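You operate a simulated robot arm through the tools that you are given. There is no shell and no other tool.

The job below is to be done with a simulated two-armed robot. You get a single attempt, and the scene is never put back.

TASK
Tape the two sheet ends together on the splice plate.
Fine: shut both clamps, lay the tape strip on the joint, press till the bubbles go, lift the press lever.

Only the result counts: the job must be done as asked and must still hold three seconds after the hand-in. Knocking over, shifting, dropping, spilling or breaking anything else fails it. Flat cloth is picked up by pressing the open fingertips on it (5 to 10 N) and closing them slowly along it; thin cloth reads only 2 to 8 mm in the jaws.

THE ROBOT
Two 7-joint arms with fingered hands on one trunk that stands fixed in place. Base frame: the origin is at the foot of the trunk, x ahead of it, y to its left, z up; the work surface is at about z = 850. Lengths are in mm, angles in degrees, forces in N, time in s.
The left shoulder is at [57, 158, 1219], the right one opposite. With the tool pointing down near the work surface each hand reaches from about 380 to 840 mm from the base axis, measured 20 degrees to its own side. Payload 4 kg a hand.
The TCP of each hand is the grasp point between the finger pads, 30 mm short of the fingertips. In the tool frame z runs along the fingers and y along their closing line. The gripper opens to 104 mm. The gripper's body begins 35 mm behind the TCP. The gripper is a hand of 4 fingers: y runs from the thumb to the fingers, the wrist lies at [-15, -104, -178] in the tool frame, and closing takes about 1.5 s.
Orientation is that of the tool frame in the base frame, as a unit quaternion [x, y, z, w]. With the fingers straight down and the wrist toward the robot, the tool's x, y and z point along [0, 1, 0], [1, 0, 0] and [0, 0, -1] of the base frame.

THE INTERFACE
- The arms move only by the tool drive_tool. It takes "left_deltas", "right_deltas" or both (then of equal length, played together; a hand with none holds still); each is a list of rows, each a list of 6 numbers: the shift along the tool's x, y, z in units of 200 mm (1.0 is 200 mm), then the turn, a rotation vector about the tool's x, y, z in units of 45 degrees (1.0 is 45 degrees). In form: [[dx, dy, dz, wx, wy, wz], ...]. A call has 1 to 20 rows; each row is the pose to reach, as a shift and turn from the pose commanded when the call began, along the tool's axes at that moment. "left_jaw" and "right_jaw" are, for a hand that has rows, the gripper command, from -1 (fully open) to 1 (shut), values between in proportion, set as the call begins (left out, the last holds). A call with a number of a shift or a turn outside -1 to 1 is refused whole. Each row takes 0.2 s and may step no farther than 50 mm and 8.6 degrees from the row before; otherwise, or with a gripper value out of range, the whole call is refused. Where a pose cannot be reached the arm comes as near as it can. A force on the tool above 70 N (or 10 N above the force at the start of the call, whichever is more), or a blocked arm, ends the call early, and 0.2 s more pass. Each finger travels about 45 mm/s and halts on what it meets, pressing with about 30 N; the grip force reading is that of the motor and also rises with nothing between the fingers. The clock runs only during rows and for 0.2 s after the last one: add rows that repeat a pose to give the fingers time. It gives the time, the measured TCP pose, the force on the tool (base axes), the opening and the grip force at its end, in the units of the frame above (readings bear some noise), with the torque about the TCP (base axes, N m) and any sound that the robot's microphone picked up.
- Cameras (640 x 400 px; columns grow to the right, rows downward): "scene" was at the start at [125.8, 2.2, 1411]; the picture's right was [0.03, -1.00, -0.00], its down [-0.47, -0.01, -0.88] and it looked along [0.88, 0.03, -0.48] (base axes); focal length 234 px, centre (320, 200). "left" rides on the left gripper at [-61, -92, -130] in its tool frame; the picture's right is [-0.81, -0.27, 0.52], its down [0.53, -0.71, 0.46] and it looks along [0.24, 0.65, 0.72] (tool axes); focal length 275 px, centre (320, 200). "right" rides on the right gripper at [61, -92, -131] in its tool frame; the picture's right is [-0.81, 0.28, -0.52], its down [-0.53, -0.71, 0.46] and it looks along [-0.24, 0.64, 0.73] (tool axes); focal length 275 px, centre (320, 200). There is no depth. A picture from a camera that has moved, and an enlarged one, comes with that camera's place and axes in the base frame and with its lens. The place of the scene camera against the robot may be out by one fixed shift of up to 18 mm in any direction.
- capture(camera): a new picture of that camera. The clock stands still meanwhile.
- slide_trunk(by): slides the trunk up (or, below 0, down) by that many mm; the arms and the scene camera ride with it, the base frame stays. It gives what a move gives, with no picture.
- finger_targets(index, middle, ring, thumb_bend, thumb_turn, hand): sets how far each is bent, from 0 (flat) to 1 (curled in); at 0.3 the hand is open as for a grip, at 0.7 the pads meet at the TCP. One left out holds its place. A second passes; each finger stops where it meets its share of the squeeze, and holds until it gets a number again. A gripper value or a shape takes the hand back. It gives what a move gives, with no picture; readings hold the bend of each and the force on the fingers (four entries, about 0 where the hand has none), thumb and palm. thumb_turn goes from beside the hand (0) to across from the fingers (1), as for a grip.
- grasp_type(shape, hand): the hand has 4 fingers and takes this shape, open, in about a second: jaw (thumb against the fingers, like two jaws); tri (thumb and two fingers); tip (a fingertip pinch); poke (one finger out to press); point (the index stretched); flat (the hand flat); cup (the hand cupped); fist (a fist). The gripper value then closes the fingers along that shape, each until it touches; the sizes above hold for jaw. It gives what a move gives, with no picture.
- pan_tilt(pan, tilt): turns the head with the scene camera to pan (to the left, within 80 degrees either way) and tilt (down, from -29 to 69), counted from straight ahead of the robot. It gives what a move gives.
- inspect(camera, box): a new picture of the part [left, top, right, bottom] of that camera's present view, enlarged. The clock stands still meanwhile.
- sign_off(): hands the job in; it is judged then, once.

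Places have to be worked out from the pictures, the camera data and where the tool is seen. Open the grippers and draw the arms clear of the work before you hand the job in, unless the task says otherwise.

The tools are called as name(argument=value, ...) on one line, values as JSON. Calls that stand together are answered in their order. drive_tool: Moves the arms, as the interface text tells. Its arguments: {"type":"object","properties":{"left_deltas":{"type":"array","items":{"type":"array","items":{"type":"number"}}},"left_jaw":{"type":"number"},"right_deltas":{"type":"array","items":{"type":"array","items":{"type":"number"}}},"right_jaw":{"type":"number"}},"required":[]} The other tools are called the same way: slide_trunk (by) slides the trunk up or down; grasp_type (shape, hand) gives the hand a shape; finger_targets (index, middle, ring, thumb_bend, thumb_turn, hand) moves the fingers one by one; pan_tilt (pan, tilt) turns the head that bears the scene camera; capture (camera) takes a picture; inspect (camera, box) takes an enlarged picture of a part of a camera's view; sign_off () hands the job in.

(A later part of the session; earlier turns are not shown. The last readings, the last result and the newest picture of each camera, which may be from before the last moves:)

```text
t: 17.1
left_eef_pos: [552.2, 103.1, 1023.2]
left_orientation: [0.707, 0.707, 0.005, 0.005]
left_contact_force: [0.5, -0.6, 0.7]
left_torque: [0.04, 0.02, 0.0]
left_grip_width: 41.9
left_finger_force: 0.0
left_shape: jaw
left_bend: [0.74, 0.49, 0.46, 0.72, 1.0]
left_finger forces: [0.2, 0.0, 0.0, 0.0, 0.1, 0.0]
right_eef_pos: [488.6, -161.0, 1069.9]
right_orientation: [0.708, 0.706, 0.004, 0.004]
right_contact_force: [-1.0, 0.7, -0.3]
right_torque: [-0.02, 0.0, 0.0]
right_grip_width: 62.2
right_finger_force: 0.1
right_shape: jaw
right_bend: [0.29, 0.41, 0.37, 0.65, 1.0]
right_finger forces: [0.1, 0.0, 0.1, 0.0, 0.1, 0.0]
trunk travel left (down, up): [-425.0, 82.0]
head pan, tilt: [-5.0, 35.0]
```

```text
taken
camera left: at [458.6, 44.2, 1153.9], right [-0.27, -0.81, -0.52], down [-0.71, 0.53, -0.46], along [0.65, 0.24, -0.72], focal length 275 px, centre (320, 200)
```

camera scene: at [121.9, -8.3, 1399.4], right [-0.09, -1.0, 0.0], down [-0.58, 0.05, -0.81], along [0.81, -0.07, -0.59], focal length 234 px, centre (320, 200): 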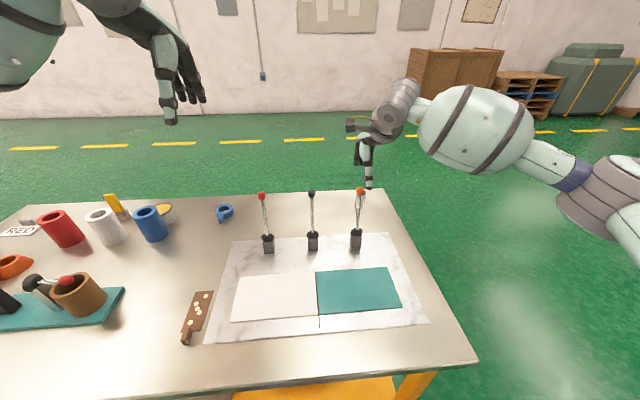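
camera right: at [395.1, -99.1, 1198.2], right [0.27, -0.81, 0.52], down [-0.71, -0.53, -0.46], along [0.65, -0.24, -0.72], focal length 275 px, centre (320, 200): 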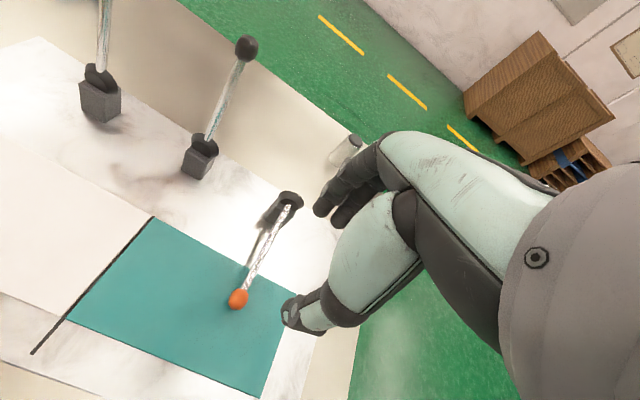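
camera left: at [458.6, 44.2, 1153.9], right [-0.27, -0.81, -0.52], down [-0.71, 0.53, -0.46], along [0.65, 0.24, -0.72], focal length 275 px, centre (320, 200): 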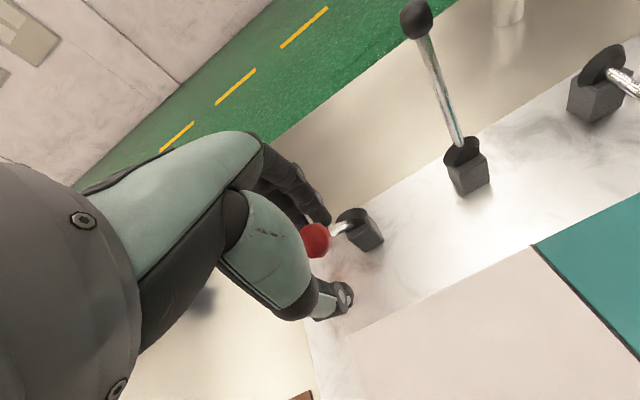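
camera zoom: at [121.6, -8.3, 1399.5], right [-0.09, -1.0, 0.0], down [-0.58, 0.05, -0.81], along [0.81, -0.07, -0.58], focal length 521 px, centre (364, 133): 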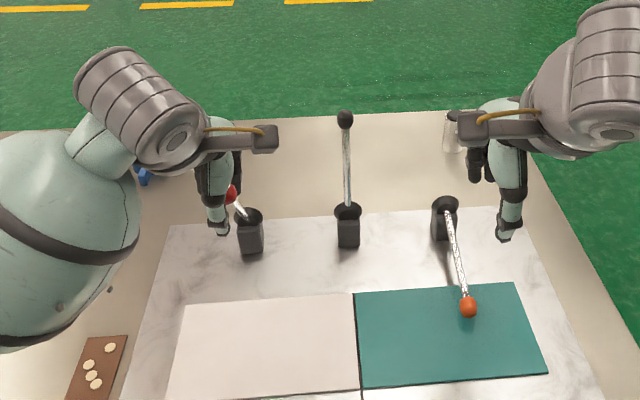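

The red lever follows, now ~35° over. I continue the arc so the lever goes down onto the white sheet.

drive_tool(left_deltas=[[0, -0.045, 0.02, 0, 0, 0], [0, -0.09, 0.04, 0, 0, 0], [0, -0.135, 0.06, 0, 0, 0], [0, -0.18, 0.105, 0, 0, 0], [0, -0.225, 0.15, 0, 0, 0], [0, -0.265, 0.2, 0, 0, 0], [0, -0.3, 0.255, 0, 0, 0]])

inspect(camera="scene", box=[200, 140, 400, 320])

capture(camera="left")

```text
t: 18.7
left_eef_pos: [491.7, 103.4, 973.0]
left_orientation: [0.707, 0.707, 0.005, 0.005]
left_contact_force: [-0.6, 0.5, 0.2]
left_torque: [0.02, -0.02, 0.02]
left_grip_width: 41.8
left_finger_force: 0.1
left_shape: jaw
left_bend: [0.74, 0.49, 0.46, 0.72, 1.0]
left_finger forces: [0.0, 0.1, 0.0, 0.0, 0.1, 0.1]
right_eef_pos: [489.3, -160.3, 1069.2]
right_orientation: [0.708, 0.706, 0.004, 0.005]
right_contact_force: [0.4, -0.2, 0.2]
right_torque: [0.01, -0.01, 0.0]
right_grip_width: 62.1
right_finger_force: 0.0
right_shape: jaw
right_bend: [0.29, 0.41, 0.37, 0.65, 1.0]
right_finger forces: [0.0, 0.0, 0.0, 0.0, 0.1, 0.0]
trunk travel left (down, up): [-425.0, 82.0]
head pan, tilt: [-5.0, 35.0]
```

```text
2.22 times, centred on (300, 230) of scene
camera zoom: at [121.5, -8.3, 1399.5], right [-0.09, -1.0, 0.0], down [-0.58, 0.05, -0.81], along [0.81, -0.07, -0.58], focal length 521 px, centre (364, 133)
```

zoom: 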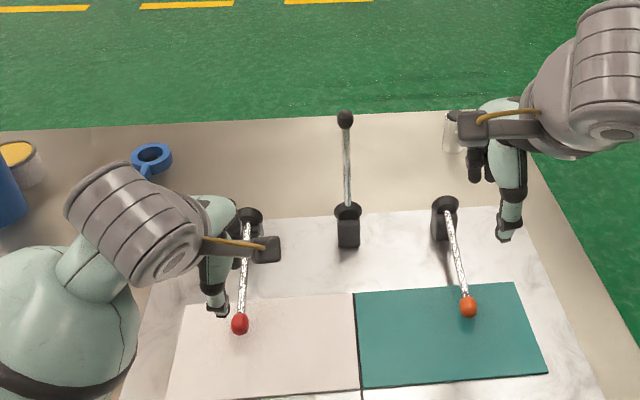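

```text
taken
camera left: at [398.7, 44.9, 1102.8], right [-0.27, -0.81, -0.52], down [-0.71, 0.53, -0.46], along [0.65, 0.24, -0.72], focal length 275 px, centre (320, 200)
```

left: 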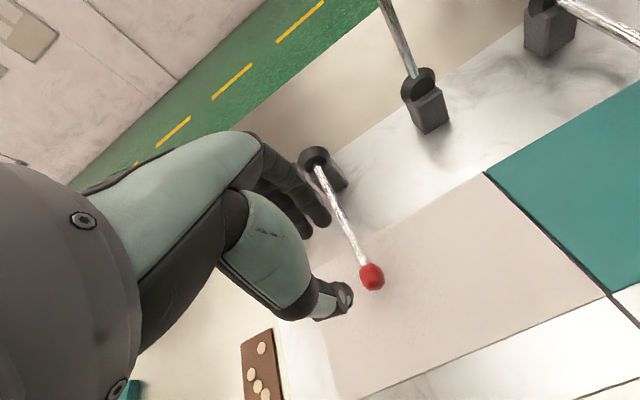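

Both clamp levers are now down on their sheets. I raise the left hand and move it near the tape strip to view the tab closely.

drive_tool(left_deltas=[[0, 0, -0.2, 0, 0, 0], [0, 0, -0.42, 0, 0, 0], [0.18, -0.05, -0.52, 0, 0, 0], [0.38, -0.1, -0.52, 0, 0, 0], [0.58, -0.15, -0.52, 0, 0, 0], [0.78, -0.2, -0.52, 0, 0, 0], [0.885, -0.26, -0.52, 0, 0, 0], [0.885, -0.26, -0.52, 0, 0, 0]], left_jaw=-0.6)

capture(camera="left")

capture(camera="scene")

```text
t: 20.5
left_eef_pos: [438.6, 278.0, 1074.6]
left_orientation: [0.707, 0.707, 0.004, 0.002]
left_contact_force: [0.6, 0.7, -0.9]
left_torque: [0.04, -0.01, -0.01]
left_grip_width: 83.0
left_finger_force: 0.2
left_shape: jaw
left_bend: [0.27, 0.34, 0.32, 0.5, 0.99]
left_finger forces: [0.0, 0.1, 0.0, 0.0, 0.0, 0.1]
right_eef_pos: [490.3, -161.5, 1069.1]
right_orientation: [0.709, 0.706, 0.003, 0.004]
right_contact_force: [0.0, -0.3, 0.4]
right_torque: [-0.04, 0.02, 0.02]
right_grip_width: 62.0
right_finger_force: 0.0
right_shape: jaw
right_bend: [0.29, 0.41, 0.37, 0.65, 1.0]
right_finger forces: [0.1, 0.0, 0.1, 0.0, 0.0, 0.0]
trunk travel left (down, up): [-425.0, 82.0]
head pan, tilt: [-5.0, 35.0]
```

```text
taken
camera left: at [346.4, 219.1, 1205.3], right [-0.27, -0.81, -0.52], down [-0.71, 0.53, -0.46], along [0.65, 0.24, -0.72], focal length 275 px, centre (320, 200)
```

left: 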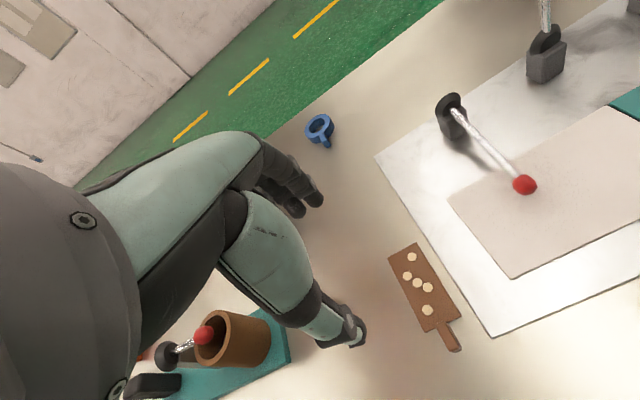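

```text
taken
camera scene: at [122.5, -8.7, 1399.4], right [-0.09, -1.0, 0.0], down [-0.58, 0.05, -0.81], along [0.81, -0.07, -0.59], focal length 234 px, centre (320, 200)
```

scene: 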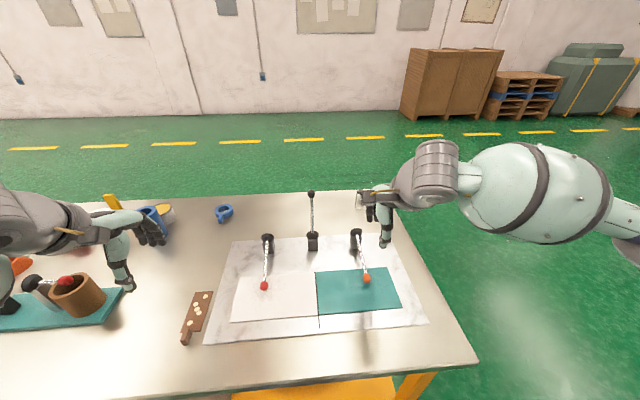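

The tape strip is well visible in the left camera. I enlarge it and the two clamp knobs.

inspect(camera="left", box=[360, 230, 490, 360])

inspect(camera="left", box=[430, 80, 580, 220])

inspect(camera="scene", box=[165, 280, 225, 350])

inspect(camera="right", box=[190, 170, 320, 330])

```text
3.08 times, centred on (425, 295) of left
camera zoom: at [346.4, 219.1, 1205.3], right [-0.27, -0.81, -0.52], down [-0.71, 0.53, -0.46], along [0.65, 0.24, -0.72], focal length 847 px, centre (-3, -92)
```

zoom: 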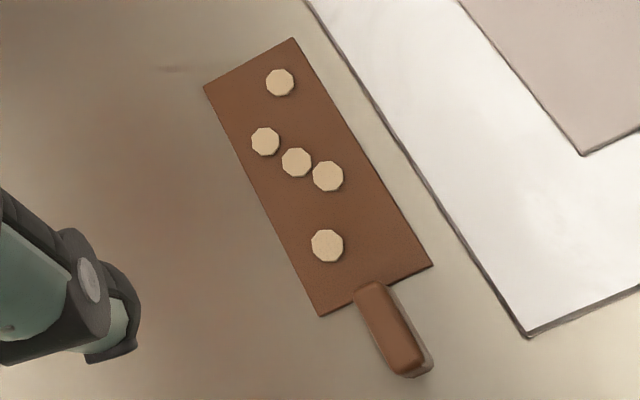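

```text
2.86 times, centred on (505, 150) of left
camera zoom: at [346.4, 219.1, 1205.3], right [-0.27, -0.81, -0.52], down [-0.71, 0.53, -0.46], along [0.65, 0.24, -0.72], focal length 786 px, centre (-209, 343)
```

zoom: 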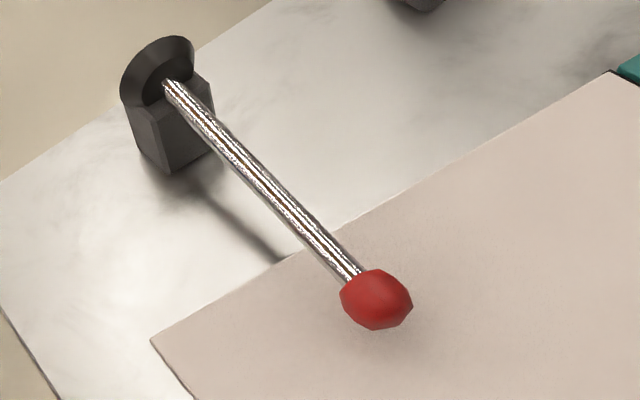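

```text
5.71 times, centred on (195, 315) of scene
camera zoom: at [122.5, -8.7, 1399.4], right [-0.09, -1.0, 0.0], down [-0.58, 0.05, -0.81], along [0.81, -0.07, -0.59], focal length 1339 px, centre (1034, -457)
```

zoom: 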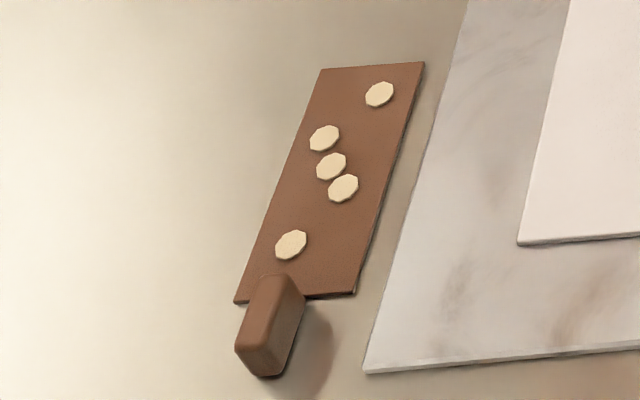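

```text
2.50 times, centred on (255, 250) of right
camera zoom: at [395.9, -99.6, 1197.5], right [0.27, -0.81, 0.52], down [-0.71, -0.53, -0.46], along [0.65, -0.25, -0.72], focal length 688 px, centre (482, 75)
```

zoom: 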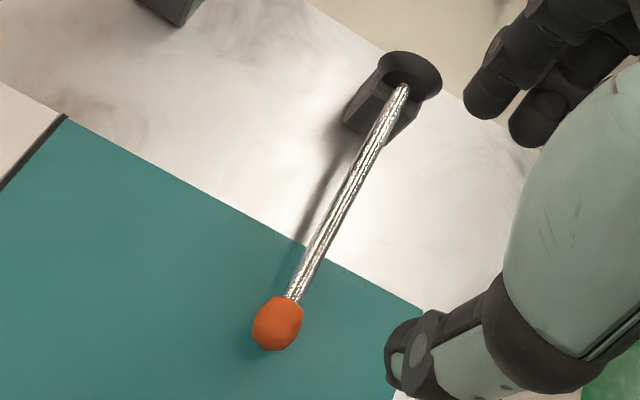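

Strip measured: plate x 410–508, y 233–277, with an upright tab about 27 (x) × 13 (y) × 18 mm high centred near (396, 255). I'll turn the left hand 90° about the vertical so it pinches the tab across its thin side, wrist to the left; first half of the turn now, in free air.

drive_tool(left_deltas=[[0, 0, 0, 0, 0, 0.166], [0, 0, 0, 0, 0, 0.333], [0, 0, 0, 0, 0, 0.5], [0, 0, 0, 0, 0, 0.666], [0, 0, 0, 0, 0, 0.833], [0, 0, 0, 0, 0, 1.0]], left_jaw=-0.4)

drive_tool(left_deltas=[[0, 0, 0, 0, 0, 0.166], [0, 0, 0, 0, 0, 0.333], [0, 0, 0, 0, 0, 0.5], [0, 0, 0, 0, 0, 0.666], [0, 0, 0, 0, 0, 0.833], [0, 0, 0, 0, 0, 1.0]])

capture(camera="left")

capture(camera="scene")

```text
t: 21.9
left_eef_pos: [439.3, 278.9, 1075.8]
left_orientation: [0.925, 0.381, 0.005, 0.001]
left_contact_force: [1.1, 0.5, 0.5]
left_torque: [0.01, 0.0, 0.02]
left_grip_width: 73.4
left_finger_force: 0.0
left_shape: jaw
left_bend: [0.27, 0.37, 0.34, 0.58, 0.99]
left_finger forces: [0.0, 0.0, 0.1, 0.0, 0.1, 0.0]
right_eef_pos: [488.5, -161.3, 1069.3]
right_orientation: [0.708, 0.707, 0.004, 0.005]
right_contact_force: [-0.6, 0.6, 0.2]
right_torque: [-0.02, 0.02, 0.0]
right_grip_width: 61.8
right_finger_force: 0.1
right_shape: jaw
right_bend: [0.29, 0.41, 0.37, 0.65, 1.0]
right_finger forces: [0.0, 0.0, 0.0, 0.0, 0.1, 0.0]
trunk travel left (down, up): [-425.0, 82.0]
head pan, tilt: [-5.0, 35.0]
```

```text
t: 23.3
left_eef_pos: [439.1, 279.1, 1077.7]
left_orientation: [1.0, -0.002, 0.006, -0.001]
left_contact_force: [0.0, -0.2, -0.5]
left_torque: [0.0, 0.0, -0.03]
left_grip_width: 72.9
left_finger_force: 0.1
left_shape: jaw
left_bend: [0.27, 0.37, 0.34, 0.58, 0.99]
left_finger forces: [0.0, 0.0, 0.1, 0.0, 0.0, 0.0]
right_eef_pos: [488.2, -160.7, 1069.0]
right_orientation: [0.708, 0.706, 0.004, 0.005]
right_contact_force: [0.2, 0.9, -0.3]
right_torque: [-0.02, 0.02, 0.01]
right_grip_width: 62.0
right_finger_force: 0.0
right_shape: jaw
right_bend: [0.29, 0.41, 0.37, 0.65, 1.0]
right_finger forces: [0.0, 0.0, 0.0, 0.1, 0.0, 0.0]
trunk travel left (down, up): [-425.0, 82.0]
head pan, tilt: [-5.0, 35.0]
```

```text
taken
camera left: at [376.8, 372.9, 1206.9], right [-0.8, 0.28, -0.53], down [0.54, 0.71, -0.45], along [0.25, -0.64, -0.72], focal length 275 px, centre (320, 200)
```

left: 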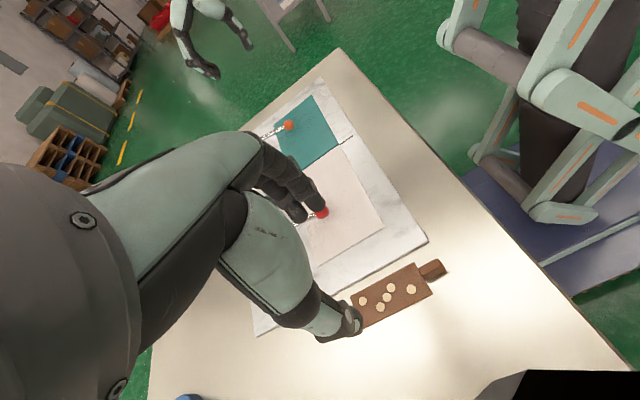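

```text
taken
camera scene: at [122.3, -8.6, 1399.4], right [-0.09, -1.0, 0.0], down [-0.58, 0.05, -0.81], along [0.81, -0.07, -0.58], focal length 234 px, centre (320, 200)
```

scene: 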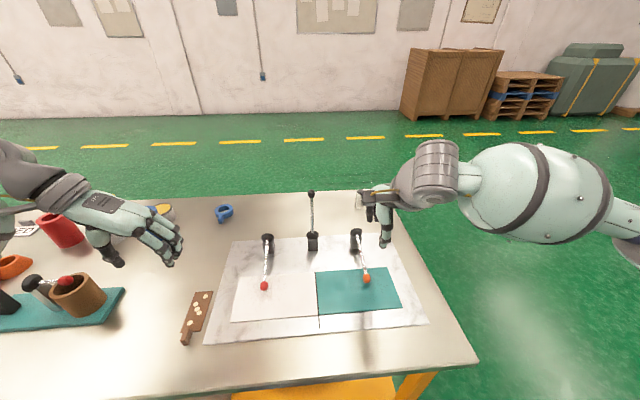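

The turn worked: tool x now points along base x, and the fingers are on the right of the thumb. I enlarge the tab in this new view to refine its place.

inspect(camera="left", box=[340, 240, 460, 340])

```text
4.00 times, centred on (400, 290) of left
camera zoom: at [376.8, 372.9, 1206.9], right [-0.8, 0.28, -0.53], down [0.54, 0.71, -0.45], along [0.25, -0.64, -0.72], focal length 1101 px, centre (0, -160)
```

zoom: 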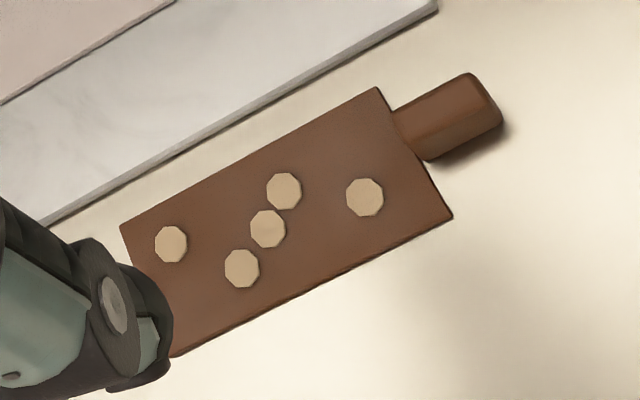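

Averaging the views, the tab centre is about (396, 258) with its top near z=869. I move above it to z≈940 with a 50 mm opening and look again from close range.

drive_tool(left_deltas=[[-0.055, 0.027, 0.17, 0, 0, 0], [-0.11, 0.053, 0.34, 0, 0, 0], [-0.165, 0.08, 0.51, 0, 0, 0], [-0.215, 0.105, 0.68, 0, 0, 0], [-0.215, 0.105, 0.68, 0, 0, 0]], left_jaw=0.04)

capture(camera="left")

inspect(camera="scene", box=[100, 200, 260, 360])

```text
t: 24.5
left_eef_pos: [396.1, 260.7, 940.7]
left_orientation: [1.0, -0.001, 0.005, -0.001]
left_contact_force: [-0.2, 0.0, 0.5]
left_torque: [-0.02, 0.01, 0.0]
left_grip_width: 50.5
left_finger_force: 0.1
left_shape: jaw
left_bend: [0.74, 0.45, 0.42, 0.7, 1.0]
left_finger forces: [0.0, 0.0, 0.0, 0.1, 0.1, 0.0]
right_eef_pos: [489.8, -161.5, 1069.6]
right_orientation: [0.708, 0.706, 0.004, 0.005]
right_contact_force: [0.0, -0.3, 0.3]
right_torque: [0.02, 0.03, 0.01]
right_grip_width: 61.9
right_finger_force: 0.0
right_shape: jaw
right_bend: [0.29, 0.41, 0.37, 0.65, 1.0]
right_finger forces: [0.1, 0.0, 0.1, 0.0, 0.1, 0.0]
trunk travel left (down, up): [-425.0, 82.0]
head pan, tilt: [-5.0, 35.0]
```

```text
taken
camera left: at [334.8, 354.2, 1069.9], right [-0.8, 0.28, -0.53], down [0.54, 0.71, -0.45], along [0.25, -0.64, -0.72], focal length 275 px, centre (320, 200)
```

left: 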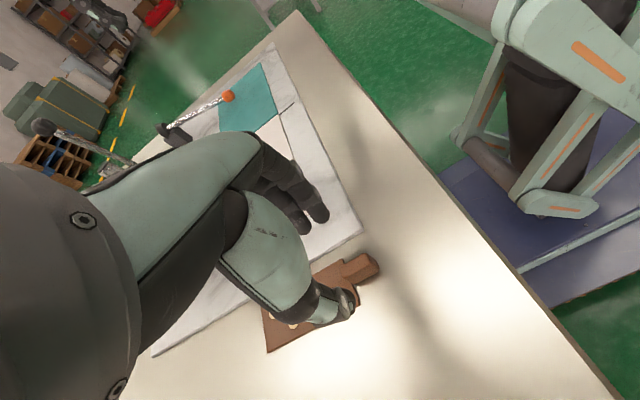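

```text
2.50 times, centred on (180, 280) of scene
camera zoom: at [121.9, -8.6, 1399.5], right [-0.09, -1.0, 0.0], down [-0.58, 0.05, -0.81], along [0.81, -0.07, -0.58], focal length 586 px, centre (670, 0)
```

zoom: 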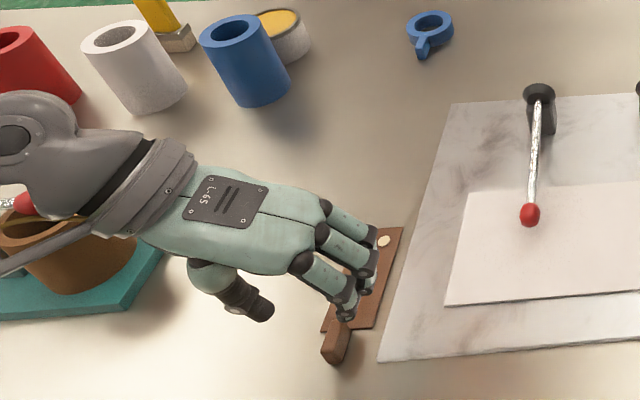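

The hand hovers above the tab. I enlarge the left camera view around the tab and the fingertips to check alignment.

inspect(camera="left", box=[250, 180, 410, 360])

inspect(camera="scene", box=[150, 270, 220, 350])

```text
2.22 times, centred on (330, 270) of left
camera zoom: at [334.8, 354.2, 1069.9], right [-0.8, 0.28, -0.53], down [0.54, 0.71, -0.45], along [0.25, -0.64, -0.72], focal length 612 px, centre (298, 44)
```

zoom: 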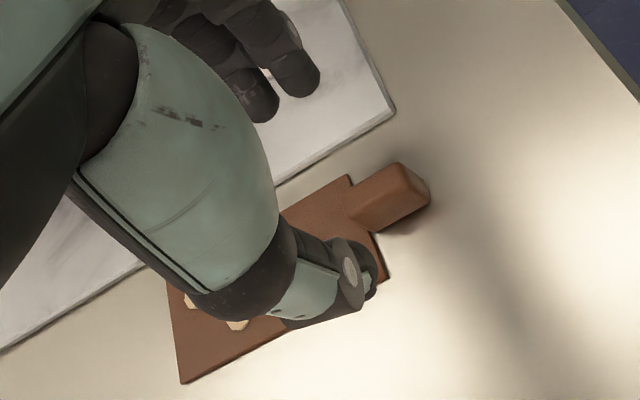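

```text
5.00 times, centred on (185, 310) of scene
camera zoom: at [121.9, -8.6, 1399.5], right [-0.09, -1.0, 0.0], down [-0.58, 0.05, -0.81], along [0.81, -0.07, -0.58], focal length 1172 px, centre (995, -350)
```

zoom: 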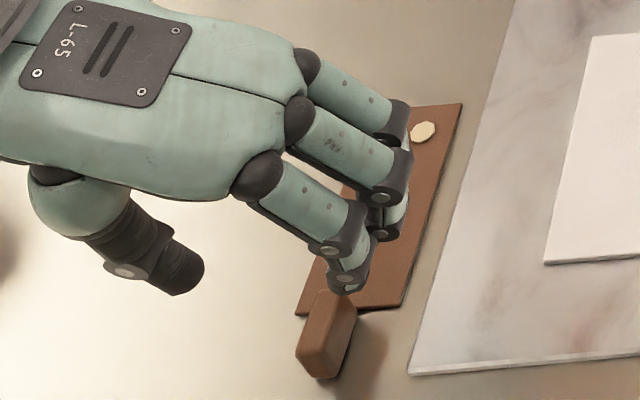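

The tab centre checks out at about (395, 260). Before pinching I want to know how the fingertips sit when nearly closed, so I close to ~13 mm here in the air, above the tab.

drive_tool(left_deltas=[[0, 0, 0, 0, 0, 0], [0, 0, 0, 0, 0, 0], [0, 0, 0, 0, 0, 0], [0, 0, 0, 0, 0, 0], [0, 0, 0, 0, 0, 0]], left_jaw=0.75)

inspect(camera="left", box=[230, 160, 410, 360])

inspect(camera="scene", box=[150, 270, 220, 350])

```text
t: 25.7
left_eef_pos: [397.6, 260.0, 939.6]
left_orientation: [1.0, -0.001, 0.006, 0.0]
left_contact_force: [-0.3, -1.1, 0.0]
left_torque: [-0.02, 0.01, 0.0]
left_grip_width: 13.3
left_finger_force: 0.0
left_shape: jaw
left_bend: [0.72, 0.63, 0.61, 0.74, 1.0]
left_finger forces: [0.0, 0.0, 0.1, 0.0, 0.0, 0.0]
right_eef_pos: [489.5, -160.6, 1070.1]
right_orientation: [0.707, 0.707, 0.003, 0.005]
right_contact_force: [1.1, 0.4, -0.9]
right_torque: [-0.01, 0.01, -0.01]
right_grip_width: 62.1
right_finger_force: 0.1
right_shape: jaw
right_bend: [0.29, 0.41, 0.37, 0.65, 1.0]
right_finger forces: [0.0, 0.0, 0.1, 0.0, 0.0, 0.0]
trunk travel left (down, up): [-425.0, 82.0]
head pan, tilt: [-5.0, 35.0]
```

```text
2.00 times, centred on (320, 260) of left
camera zoom: at [334.8, 354.5, 1070.4], right [-0.8, 0.28, -0.53], down [0.54, 0.71, -0.45], along [0.25, -0.64, -0.72], focal length 551 px, centre (320, 80)
```

zoom: 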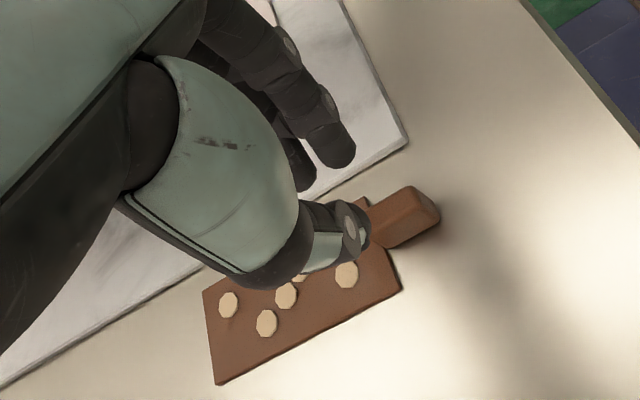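

```text
5.00 times, centred on (185, 310) of scene
camera zoom: at [121.7, -8.3, 1399.5], right [-0.09, -1.0, 0.0], down [-0.58, 0.05, -0.81], along [0.81, -0.07, -0.58], focal length 1172 px, centre (995, -350)
```

zoom: 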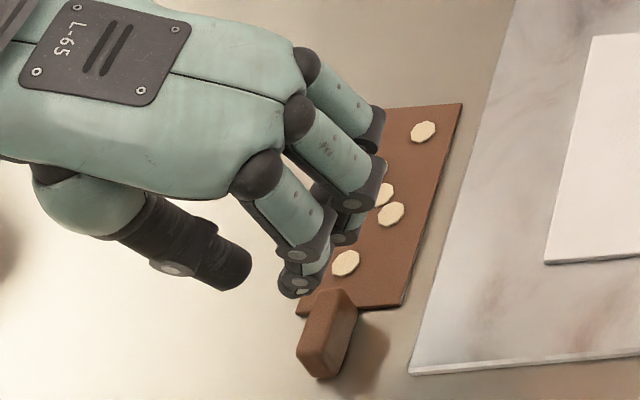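

In the air the nearest finger (index) and thumb face each other at the TCP's x, while the other two fingers would hover over the strip. I try the "tip" pinch shape here to see whether the other fingers get out of the way.

grasp_type(hand="left", shape="tip")

inspect(camera="left", box=[230, 160, 410, 360])

inspect(camera="scene", box=[120, 250, 220, 350])

```text
t: 26.6
left_eef_pos: [396.4, 260.5, 940.6]
left_orientation: [1.0, 0.0, 0.005, 0.0]
left_contact_force: [0.4, 0.2, 0.8]
left_torque: [-0.02, -0.02, -0.04]
left_grip_width: 103.6
left_finger_force: 0.0
left_shape: tip
left_bend: [0.3, 0.98, 0.99, 0.3, 0.98]
left_finger forces: [0.1, 0.0, 0.0, 0.1, 0.0, 0.1]
right_eef_pos: [489.5, -161.1, 1069.7]
right_orientation: [0.708, 0.706, 0.003, 0.005]
right_contact_force: [-0.9, 0.2, 0.6]
right_torque: [0.01, 0.02, 0.0]
right_grip_width: 61.9
right_finger_force: 0.1
right_shape: jaw
right_bend: [0.29, 0.41, 0.37, 0.65, 1.0]
right_finger forces: [0.0, 0.1, 0.0, 0.0, 0.0, 0.0]
trunk travel left (down, up): [-425.0, 82.0]
head pan, tilt: [-5.0, 35.0]
```

```text
2.00 times, centred on (320, 260) of left
camera zoom: at [334.7, 354.5, 1070.4], right [-0.8, 0.28, -0.53], down [0.54, 0.71, -0.45], along [0.25, -0.64, -0.72], focal length 551 px, centre (320, 80)
```

zoom: 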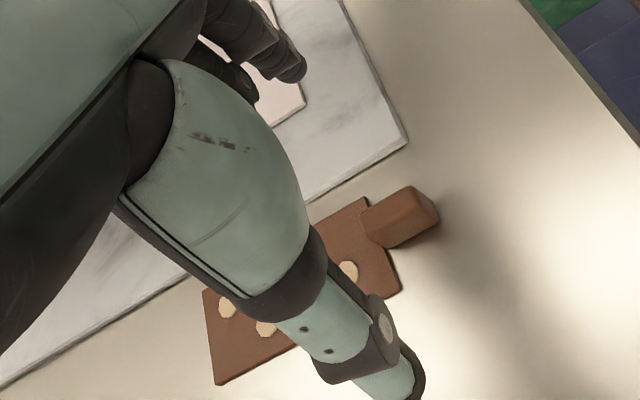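

```text
4.00 times, centred on (170, 300) of scene
camera zoom: at [121.7, -8.3, 1399.5], right [-0.09, -1.0, 0.0], down [-0.58, 0.05, -0.81], along [0.81, -0.07, -0.58], focal length 937 px, centre (920, -200)
```

zoom: 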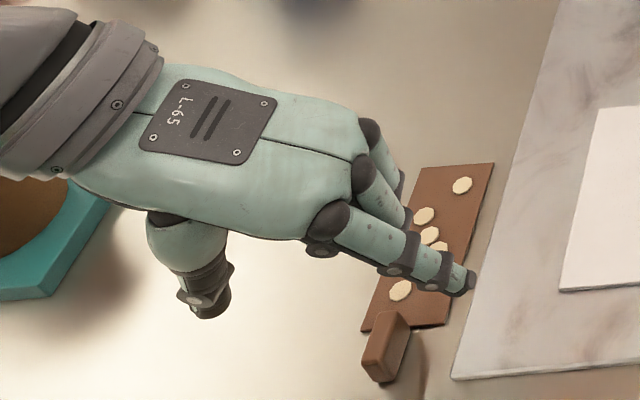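

The "tip" shape curls the middle and ring fingers away, leaving index and thumb facing each other – ideal. I narrow the pinch to ~36 mm and lower to z≈900 with x≈393.

drive_tool(left_deltas=[[-0.015, 0, 0, 0, 0, 0], [-0.015, 0, 0, 0, 0, 0], [-0.015, 0, 0, 0, 0, 0], [-0.015, 0, 0, 0, 0, 0], [-0.015, 0, 0.05, 0, 0, 0], [-0.015, 0, 0.1, 0, 0, 0], [-0.015, 0, 0.15, 0, 0, 0], [-0.015, 0, 0.2, 0, 0, 0]], left_jaw=0.3)

inspect(camera="left", box=[230, 160, 410, 360])

inspect(camera="scene", box=[120, 250, 220, 350])

```text
t: 28.4
left_eef_pos: [393.1, 257.5, 899.3]
left_orientation: [1.0, 0.0, 0.006, 0.0]
left_contact_force: [0.1, 0.2, -1.0]
left_torque: [-0.05, -0.02, -0.02]
left_grip_width: 37.4
left_finger_force: 0.1
left_shape: tip
left_bend: [0.73, 0.98, 0.99, 0.73, 1.0]
left_finger forces: [0.0, 0.0, 0.0, 0.0, 0.0, 0.1]
right_eef_pos: [489.0, -160.2, 1069.8]
right_orientation: [0.708, 0.706, 0.004, 0.005]
right_contact_force: [0.3, 0.9, 0.0]
right_torque: [-0.01, -0.02, 0.02]
right_grip_width: 61.8
right_finger_force: 0.1
right_shape: jaw
right_bend: [0.29, 0.41, 0.37, 0.65, 1.0]
right_finger forces: [0.0, 0.0, 0.0, 0.0, 0.0, 0.0]
trunk travel left (down, up): [-425.0, 82.0]
head pan, tilt: [-5.0, 35.0]
```

```text
2.00 times, centred on (320, 260) of left
camera zoom: at [332.5, 352.6, 1029.6], right [-0.8, 0.28, -0.53], down [0.54, 0.71, -0.45], along [0.25, -0.64, -0.72], focal length 551 px, centre (320, 80)
```

zoom: 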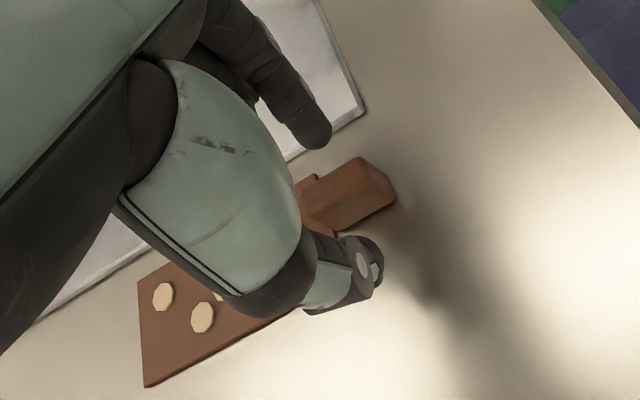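

```text
4.00 times, centred on (170, 300) of scene
camera zoom: at [121.8, -8.3, 1399.5], right [-0.09, -1.0, 0.0], down [-0.58, 0.05, -0.81], along [0.81, -0.07, -0.58], focal length 937 px, centre (920, -200)
```

zoom: 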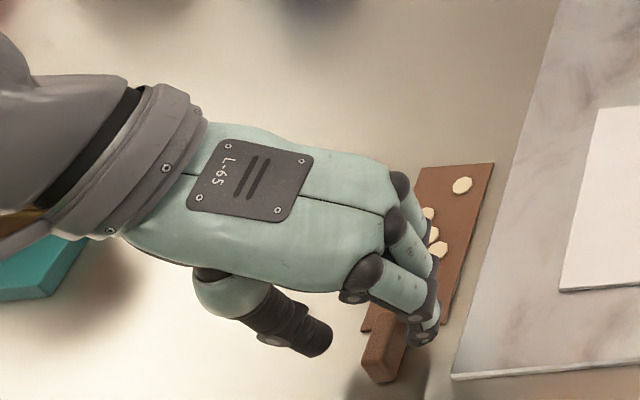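

The tab sits midway between index and thumb tips. I lower ~13 mm more so the tips reach near the table, then close.

drive_tool(left_deltas=[[0, -0.006, 0.025, 0, 0, 0], [0, -0.012, 0.05, 0, 0, 0], [0, -0.012, 0.066, 0, 0, 0], [0, -0.012, 0.066, 0, 0, 0]])

inspect(camera="left", box=[230, 160, 410, 360])

inspect(camera="scene", box=[150, 280, 220, 350])

```text
t: 29.4
left_eef_pos: [394.9, 260.9, 885.0]
left_orientation: [1.0, -0.001, 0.006, 0.0]
left_contact_force: [0.5, -0.4, 0.8]
left_torque: [0.0, -0.02, -0.03]
left_grip_width: 37.5
left_finger_force: 0.0
left_shape: tip
left_bend: [0.73, 0.98, 0.99, 0.73, 1.0]
left_finger forces: [0.0, 0.0, 0.0, 0.0, 0.1, 0.0]
right_eef_pos: [489.0, -160.7, 1068.9]
right_orientation: [0.708, 0.707, 0.004, 0.005]
right_contact_force: [0.8, -0.8, -0.1]
right_torque: [0.01, 0.03, 0.01]
right_grip_width: 62.0
right_finger_force: 0.1
right_shape: jaw
right_bend: [0.29, 0.41, 0.37, 0.65, 1.0]
right_finger forces: [0.1, 0.0, 0.1, 0.0, 0.0, 0.1]
trunk travel left (down, up): [-425.0, 82.0]
head pan, tilt: [-5.0, 35.0]
```

```text
2.00 times, centred on (320, 260) of left
camera zoom: at [332.1, 355.1, 1016.2], right [-0.8, 0.28, -0.53], down [0.54, 0.71, -0.45], along [0.25, -0.64, -0.72], focal length 551 px, centre (320, 80)
```

zoom: 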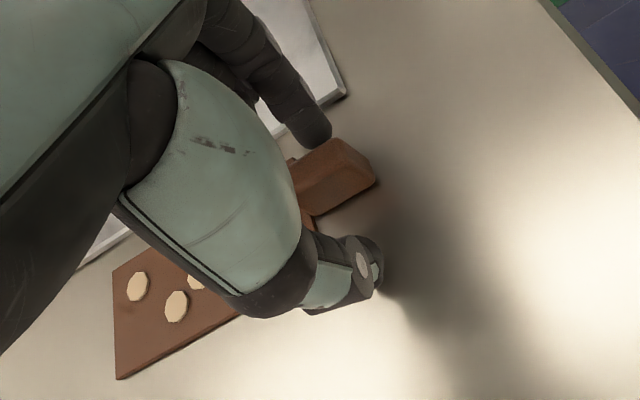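

```text
5.71 times, centred on (185, 315) of scene
camera zoom: at [121.6, -8.3, 1399.5], right [-0.09, -1.0, 0.0], down [-0.58, 0.05, -0.81], along [0.81, -0.07, -0.58], focal length 1339 px, centre (1091, -457)
```

zoom: 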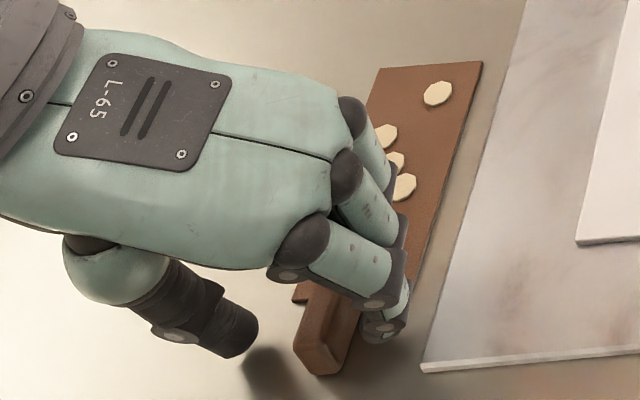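

Index and thumb are either side of the tab. I close the pinch on it and wait.

drive_tool(left_deltas=[[0, 0, 0, 0, 0, 0], [0, 0, 0, 0, 0, 0], [0, 0, 0, 0, 0, 0], [0, 0, 0, 0, 0, 0], [0, 0, 0, 0, 0, 0], [0, 0, 0, 0, 0, 0], [0, 0, 0, 0, 0, 0]], left_jaw=1.0)

inspect(camera="left", box=[230, 160, 410, 360])

inspect(camera="scene", box=[150, 280, 220, 350])

```text
t: 31.0
left_eef_pos: [394.2, 260.4, 886.6]
left_orientation: [1.0, 0.0, 0.005, 0.0]
left_contact_force: [-0.3, -0.5, -0.1]
left_torque: [0.0, 0.0, -0.01]
left_grip_width: 6.9
left_finger_force: 30.4
left_shape: tip
left_bend: [0.71, 1.0, 1.0, 0.73, 1.0]
left_finger forces: [26.8, 0.0, 0.1, 0.0, 26.7, 0.0]
right_eef_pos: [489.5, -159.8, 1069.2]
right_orientation: [0.708, 0.706, 0.004, 0.005]
right_contact_force: [1.0, 0.4, 0.7]
right_torque: [0.0, -0.03, 0.0]
right_grip_width: 62.0
right_finger_force: 0.1
right_shape: jaw
right_bend: [0.29, 0.41, 0.37, 0.65, 1.0]
right_finger forces: [0.0, 0.1, 0.0, 0.1, 0.0, 0.1]
trunk travel left (down, up): [-425.0, 82.0]
head pan, tilt: [-5.0, 35.0]
```

```text
2.00 times, centred on (320, 260) of left
camera zoom: at [332.1, 355.1, 1016.3], right [-0.8, 0.28, -0.53], down [0.54, 0.71, -0.45], along [0.25, -0.64, -0.72], focal length 551 px, centre (320, 80)
```

zoom: 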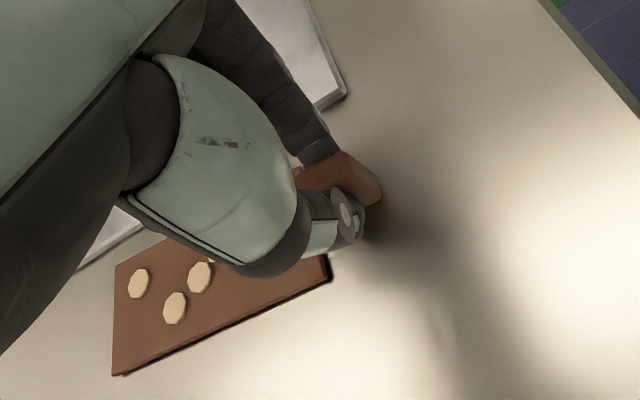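

```text
5.71 times, centred on (185, 315) of scene
camera zoom: at [121.7, -8.3, 1399.5], right [-0.09, -1.0, 0.0], down [-0.58, 0.05, -0.81], along [0.81, -0.07, -0.58], focal length 1339 px, centre (1091, -457)
```

zoom: 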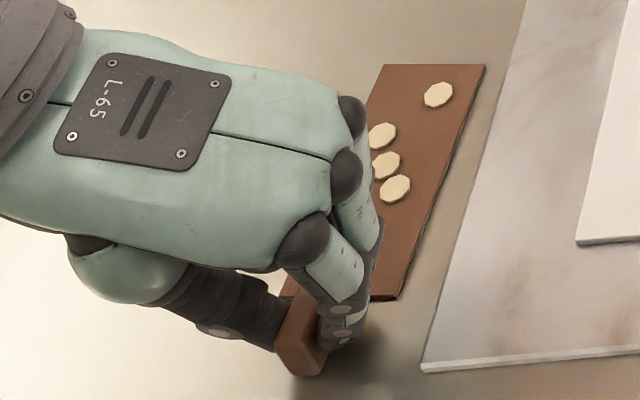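

The tab is pinched with ~27 N on index and thumb. I lift gently ~40 mm and check that the strip comes along.

drive_tool(left_deltas=[[0, 0, -0.03, 0, 0, 0], [0, 0, -0.07, 0, 0, 0], [0, 0, -0.13, 0, 0, 0], [0, 0, -0.2, 0, 0, 0], [0, 0, -0.2, 0, 0, 0]])

capture(camera="left")

inspect(camera="scene", box=[120, 250, 240, 350])

```text
t: 32.2
left_eef_pos: [394.0, 261.0, 926.4]
left_orientation: [1.0, -0.001, 0.005, 0.0]
left_contact_force: [0.3, -1.0, -0.1]
left_torque: [-0.02, -0.01, 0.0]
left_grip_width: 7.3
left_finger_force: 30.1
left_shape: tip
left_bend: [0.71, 1.0, 1.0, 0.73, 1.0]
left_finger forces: [26.8, 0.1, 0.0, 0.0, 26.6, 0.0]
right_eef_pos: [488.9, -160.8, 1069.1]
right_orientation: [0.708, 0.706, 0.003, 0.004]
right_contact_force: [-0.1, -0.2, -0.2]
right_torque: [0.0, 0.04, -0.01]
right_grip_width: 62.2
right_finger_force: 0.0
right_shape: jaw
right_bend: [0.29, 0.41, 0.37, 0.65, 1.0]
right_finger forces: [0.1, 0.0, 0.1, 0.0, 0.1, 0.1]
trunk travel left (down, up): [-425.0, 82.0]
head pan, tilt: [-5.0, 35.0]
```

```text
taken
camera left: at [332.4, 354.7, 1057.2], right [-0.8, 0.28, -0.53], down [0.54, 0.71, -0.45], along [0.25, -0.64, -0.72], focal length 275 px, centre (320, 200)
```

left: 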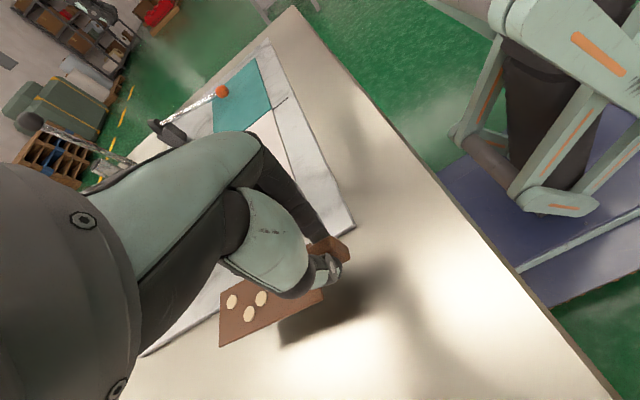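

```text
4.00 times, centred on (180, 300) of scene
camera zoom: at [121.7, -8.3, 1399.5], right [-0.09, -1.0, 0.0], down [-0.58, 0.05, -0.81], along [0.81, -0.07, -0.58], focal length 937 px, centre (880, -200)
```

zoom: 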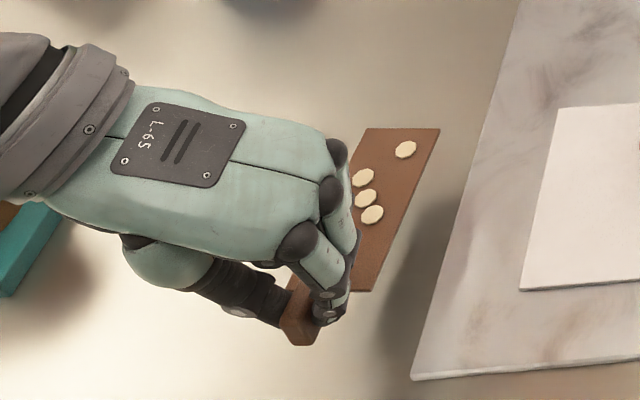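

The strip is up, level, but yawed about -4.5°. Its centre is ~66 mm ahead of the TCP. I lift it to z≈1000 while turning +4.5° back, and move the right hand away to the right to clear the path.

drive_tool(left_deltas=[[0, 0, -0.1, 0, 0, -0.025], [0, 0, -0.2, 0, 0, -0.05], [0, 0, -0.3, 0, 0, -0.075], [0, 0, -0.37, 0, 0, -0.1]], right_deltas=[[-0.2, 0, -0.05, 0, 0, 0], [-0.4, 0, -0.1, 0, 0, 0], [-0.6, 0, -0.15, 0, 0, 0], [-0.75, 0, -0.2, 0, 0, 0]])

capture(camera="scene")

capture(camera="left")

```text
t: 33.2
left_eef_pos: [391.3, 260.2, 1000.7]
left_orientation: [0.999, 0.039, 0.005, -0.001]
left_contact_force: [0.8, -0.4, -0.7]
left_torque: [0.0, -0.03, -0.01]
left_grip_width: 7.1
left_finger_force: 30.1
left_shape: tip
left_bend: [0.71, 1.0, 1.0, 0.73, 1.0]
left_finger forces: [26.7, 0.0, 0.0, 0.0, 26.7, 0.1]
right_eef_pos: [487.6, -310.6, 1111.4]
right_orientation: [0.707, 0.707, 0.004, 0.005]
right_contact_force: [-0.7, 0.0, 0.1]
right_torque: [0.02, 0.03, 0.01]
right_grip_width: 62.0
right_finger_force: 0.0
right_shape: jaw
right_bend: [0.29, 0.41, 0.37, 0.65, 1.0]
right_finger forces: [0.1, 0.1, 0.0, 0.1, 0.1, 0.0]
trunk travel left (down, up): [-425.0, 82.0]
head pan, tilt: [-5.0, 35.0]
```

```text
taken
camera scene: at [120.4, -9.4, 1399.6], right [-0.09, -1.0, 0.0], down [-0.58, 0.05, -0.81], along [0.81, -0.07, -0.58], focal length 234 px, centre (320, 200)
```

scene: 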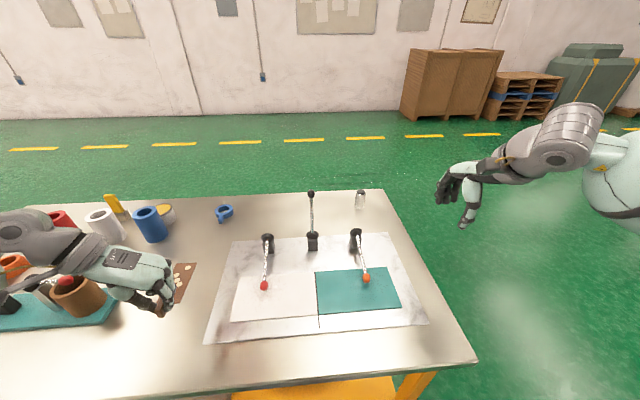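

```text
taken
camera left: at [323.1, 348.6, 1132.3], right [-0.82, 0.21, -0.53], down [0.48, 0.75, -0.45], along [0.3, -0.62, -0.72], focal length 275 px, centre (320, 200)
```

left: 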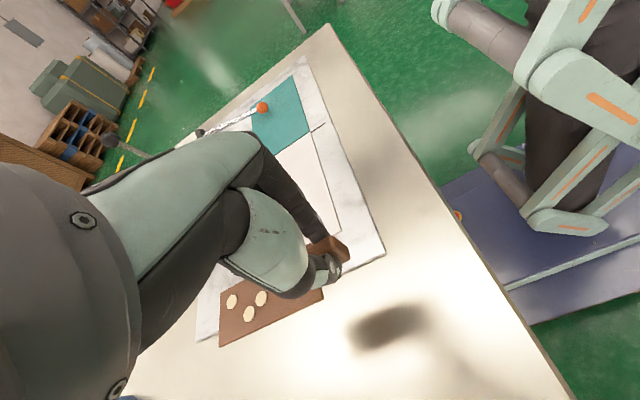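

The strip travels securely. I carry it toward the joint at z≈1000 – first half of the way.

drive_tool(left_deltas=[[0, 0.15, 0, 0, 0, 0], [0, 0.35, 0, 0, 0, 0], [-0.005, 0.55, 0, 0, 0, 0], [-0.005, 0.7, 0, 0, 0, 0], [-0.01, 0.75, 0, 0, 0, 0]])

drive_tool(left_deltas=[[0, 0.15, 0, 0, 0, 0], [0, 0.35, 0, 0, 0, 0], [-0.005, 0.55, 0, 0, 0, 0], [-0.01, 0.68, 0, 0, 0, 0], [-0.01, 0.72, 0, 0, 0, 0], [-0.01, 0.72, 0, 0, 0, 0]])

capture(camera="scene")

capture(camera="left")

```text
t: 34.4
left_eef_pos: [402.1, 110.9, 999.6]
left_orientation: [0.999, 0.039, 0.005, -0.001]
left_contact_force: [0.6, 0.4, -0.2]
left_torque: [-0.02, 0.0, 0.0]
left_grip_width: 7.0
left_finger_force: 29.9
left_shape: tip
left_bend: [0.71, 1.0, 1.0, 0.73, 1.0]
left_finger forces: [26.7, 0.0, 0.1, 0.1, 26.7, 0.0]
right_eef_pos: [488.2, -308.5, 1110.1]
right_orientation: [0.708, 0.706, 0.004, 0.004]
right_contact_force: [0.6, -0.1, -0.4]
right_torque: [-0.02, 0.02, -0.02]
right_grip_width: 62.0
right_finger_force: 0.1
right_shape: jaw
right_bend: [0.29, 0.41, 0.37, 0.65, 1.0]
right_finger forces: [0.1, 0.0, 0.0, 0.0, 0.0, 0.0]
trunk travel left (down, up): [-425.0, 82.0]
head pan, tilt: [-5.0, 35.0]
```

```text
t: 35.8
left_eef_pos: [411.8, -33.9, 1001.9]
left_orientation: [0.999, 0.04, 0.006, -0.001]
left_contact_force: [0.0, 0.3, -0.2]
left_torque: [-0.02, 0.01, -0.03]
left_grip_width: 7.1
left_finger_force: 30.1
left_shape: tip
left_bend: [0.71, 1.0, 1.0, 0.73, 1.0]
left_finger forces: [26.7, 0.0, 0.0, 0.0, 26.8, 0.2]
right_eef_pos: [487.8, -308.5, 1110.6]
right_orientation: [0.708, 0.706, 0.005, 0.006]
right_contact_force: [0.4, 0.8, 0.2]
right_torque: [0.01, 0.01, 0.0]
right_grip_width: 62.1
right_finger_force: 0.0
right_shape: jaw
right_bend: [0.29, 0.41, 0.37, 0.65, 1.0]
right_finger forces: [0.0, 0.1, 0.1, 0.0, 0.0, 0.1]
trunk travel left (down, up): [-425.0, 82.0]
head pan, tilt: [-5.0, 35.0]
```

```text
taken
camera scene: at [121.7, -8.4, 1399.5], right [-0.09, -1.0, 0.0], down [-0.58, 0.05, -0.81], along [0.81, -0.07, -0.58], focal length 234 px, centre (320, 200)
```

scene: 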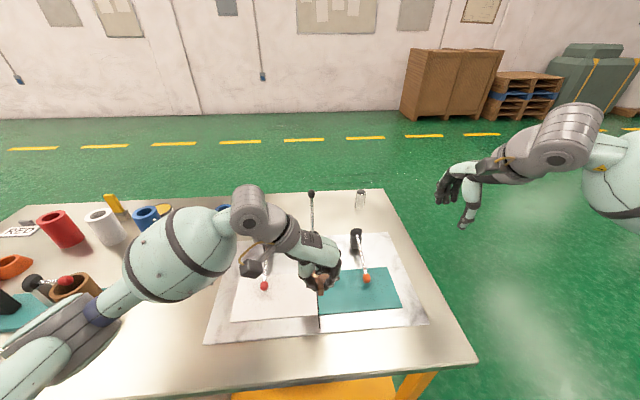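

```text
taken
camera left: at [342.2, 55.8, 1130.9], right [-0.82, 0.21, -0.53], down [0.48, 0.75, -0.45], along [0.3, -0.62, -0.72], focal length 275 px, centre (320, 200)
```

left: 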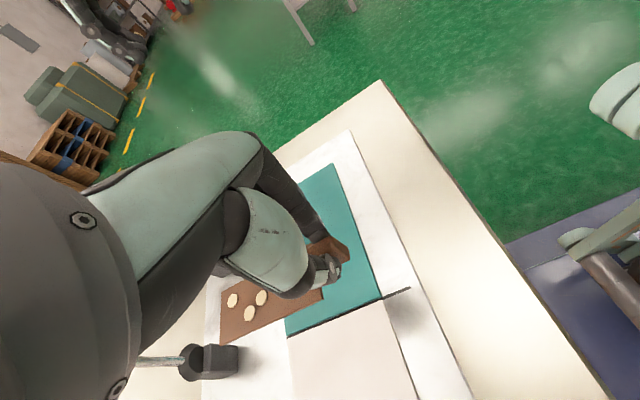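

I check the strip over the joint in enlarged views before lowering.

inspect(camera="scene", box=[250, 220, 400, 340])

inspect(camera="left", box=[200, 220, 420, 380])

```text
3.33 times, centred on (325, 280) of scene
camera zoom: at [121.7, -8.4, 1399.5], right [-0.09, -1.0, 0.0], down [-0.58, 0.05, -0.81], along [0.81, -0.07, -0.58], focal length 781 px, centre (303, -67)
```

zoom: 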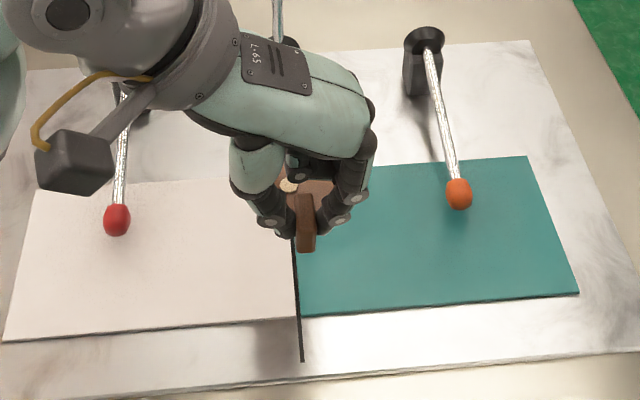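

```text
2.50 times, centred on (310, 300) of left
camera zoom: at [342.2, 55.8, 1130.9], right [-0.82, 0.21, -0.53], down [0.48, 0.75, -0.45], along [0.3, -0.62, -0.72], focal length 688 px, centre (345, -50)
```

zoom: 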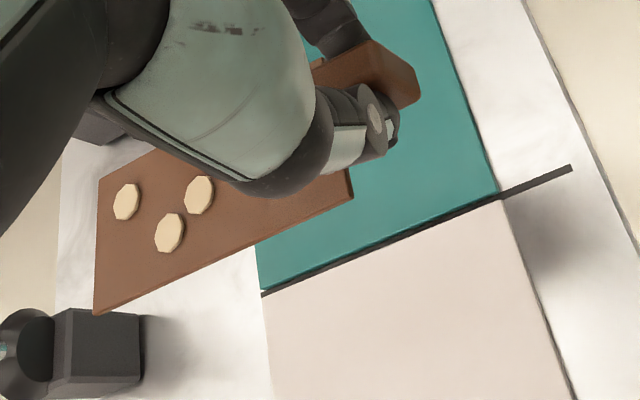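

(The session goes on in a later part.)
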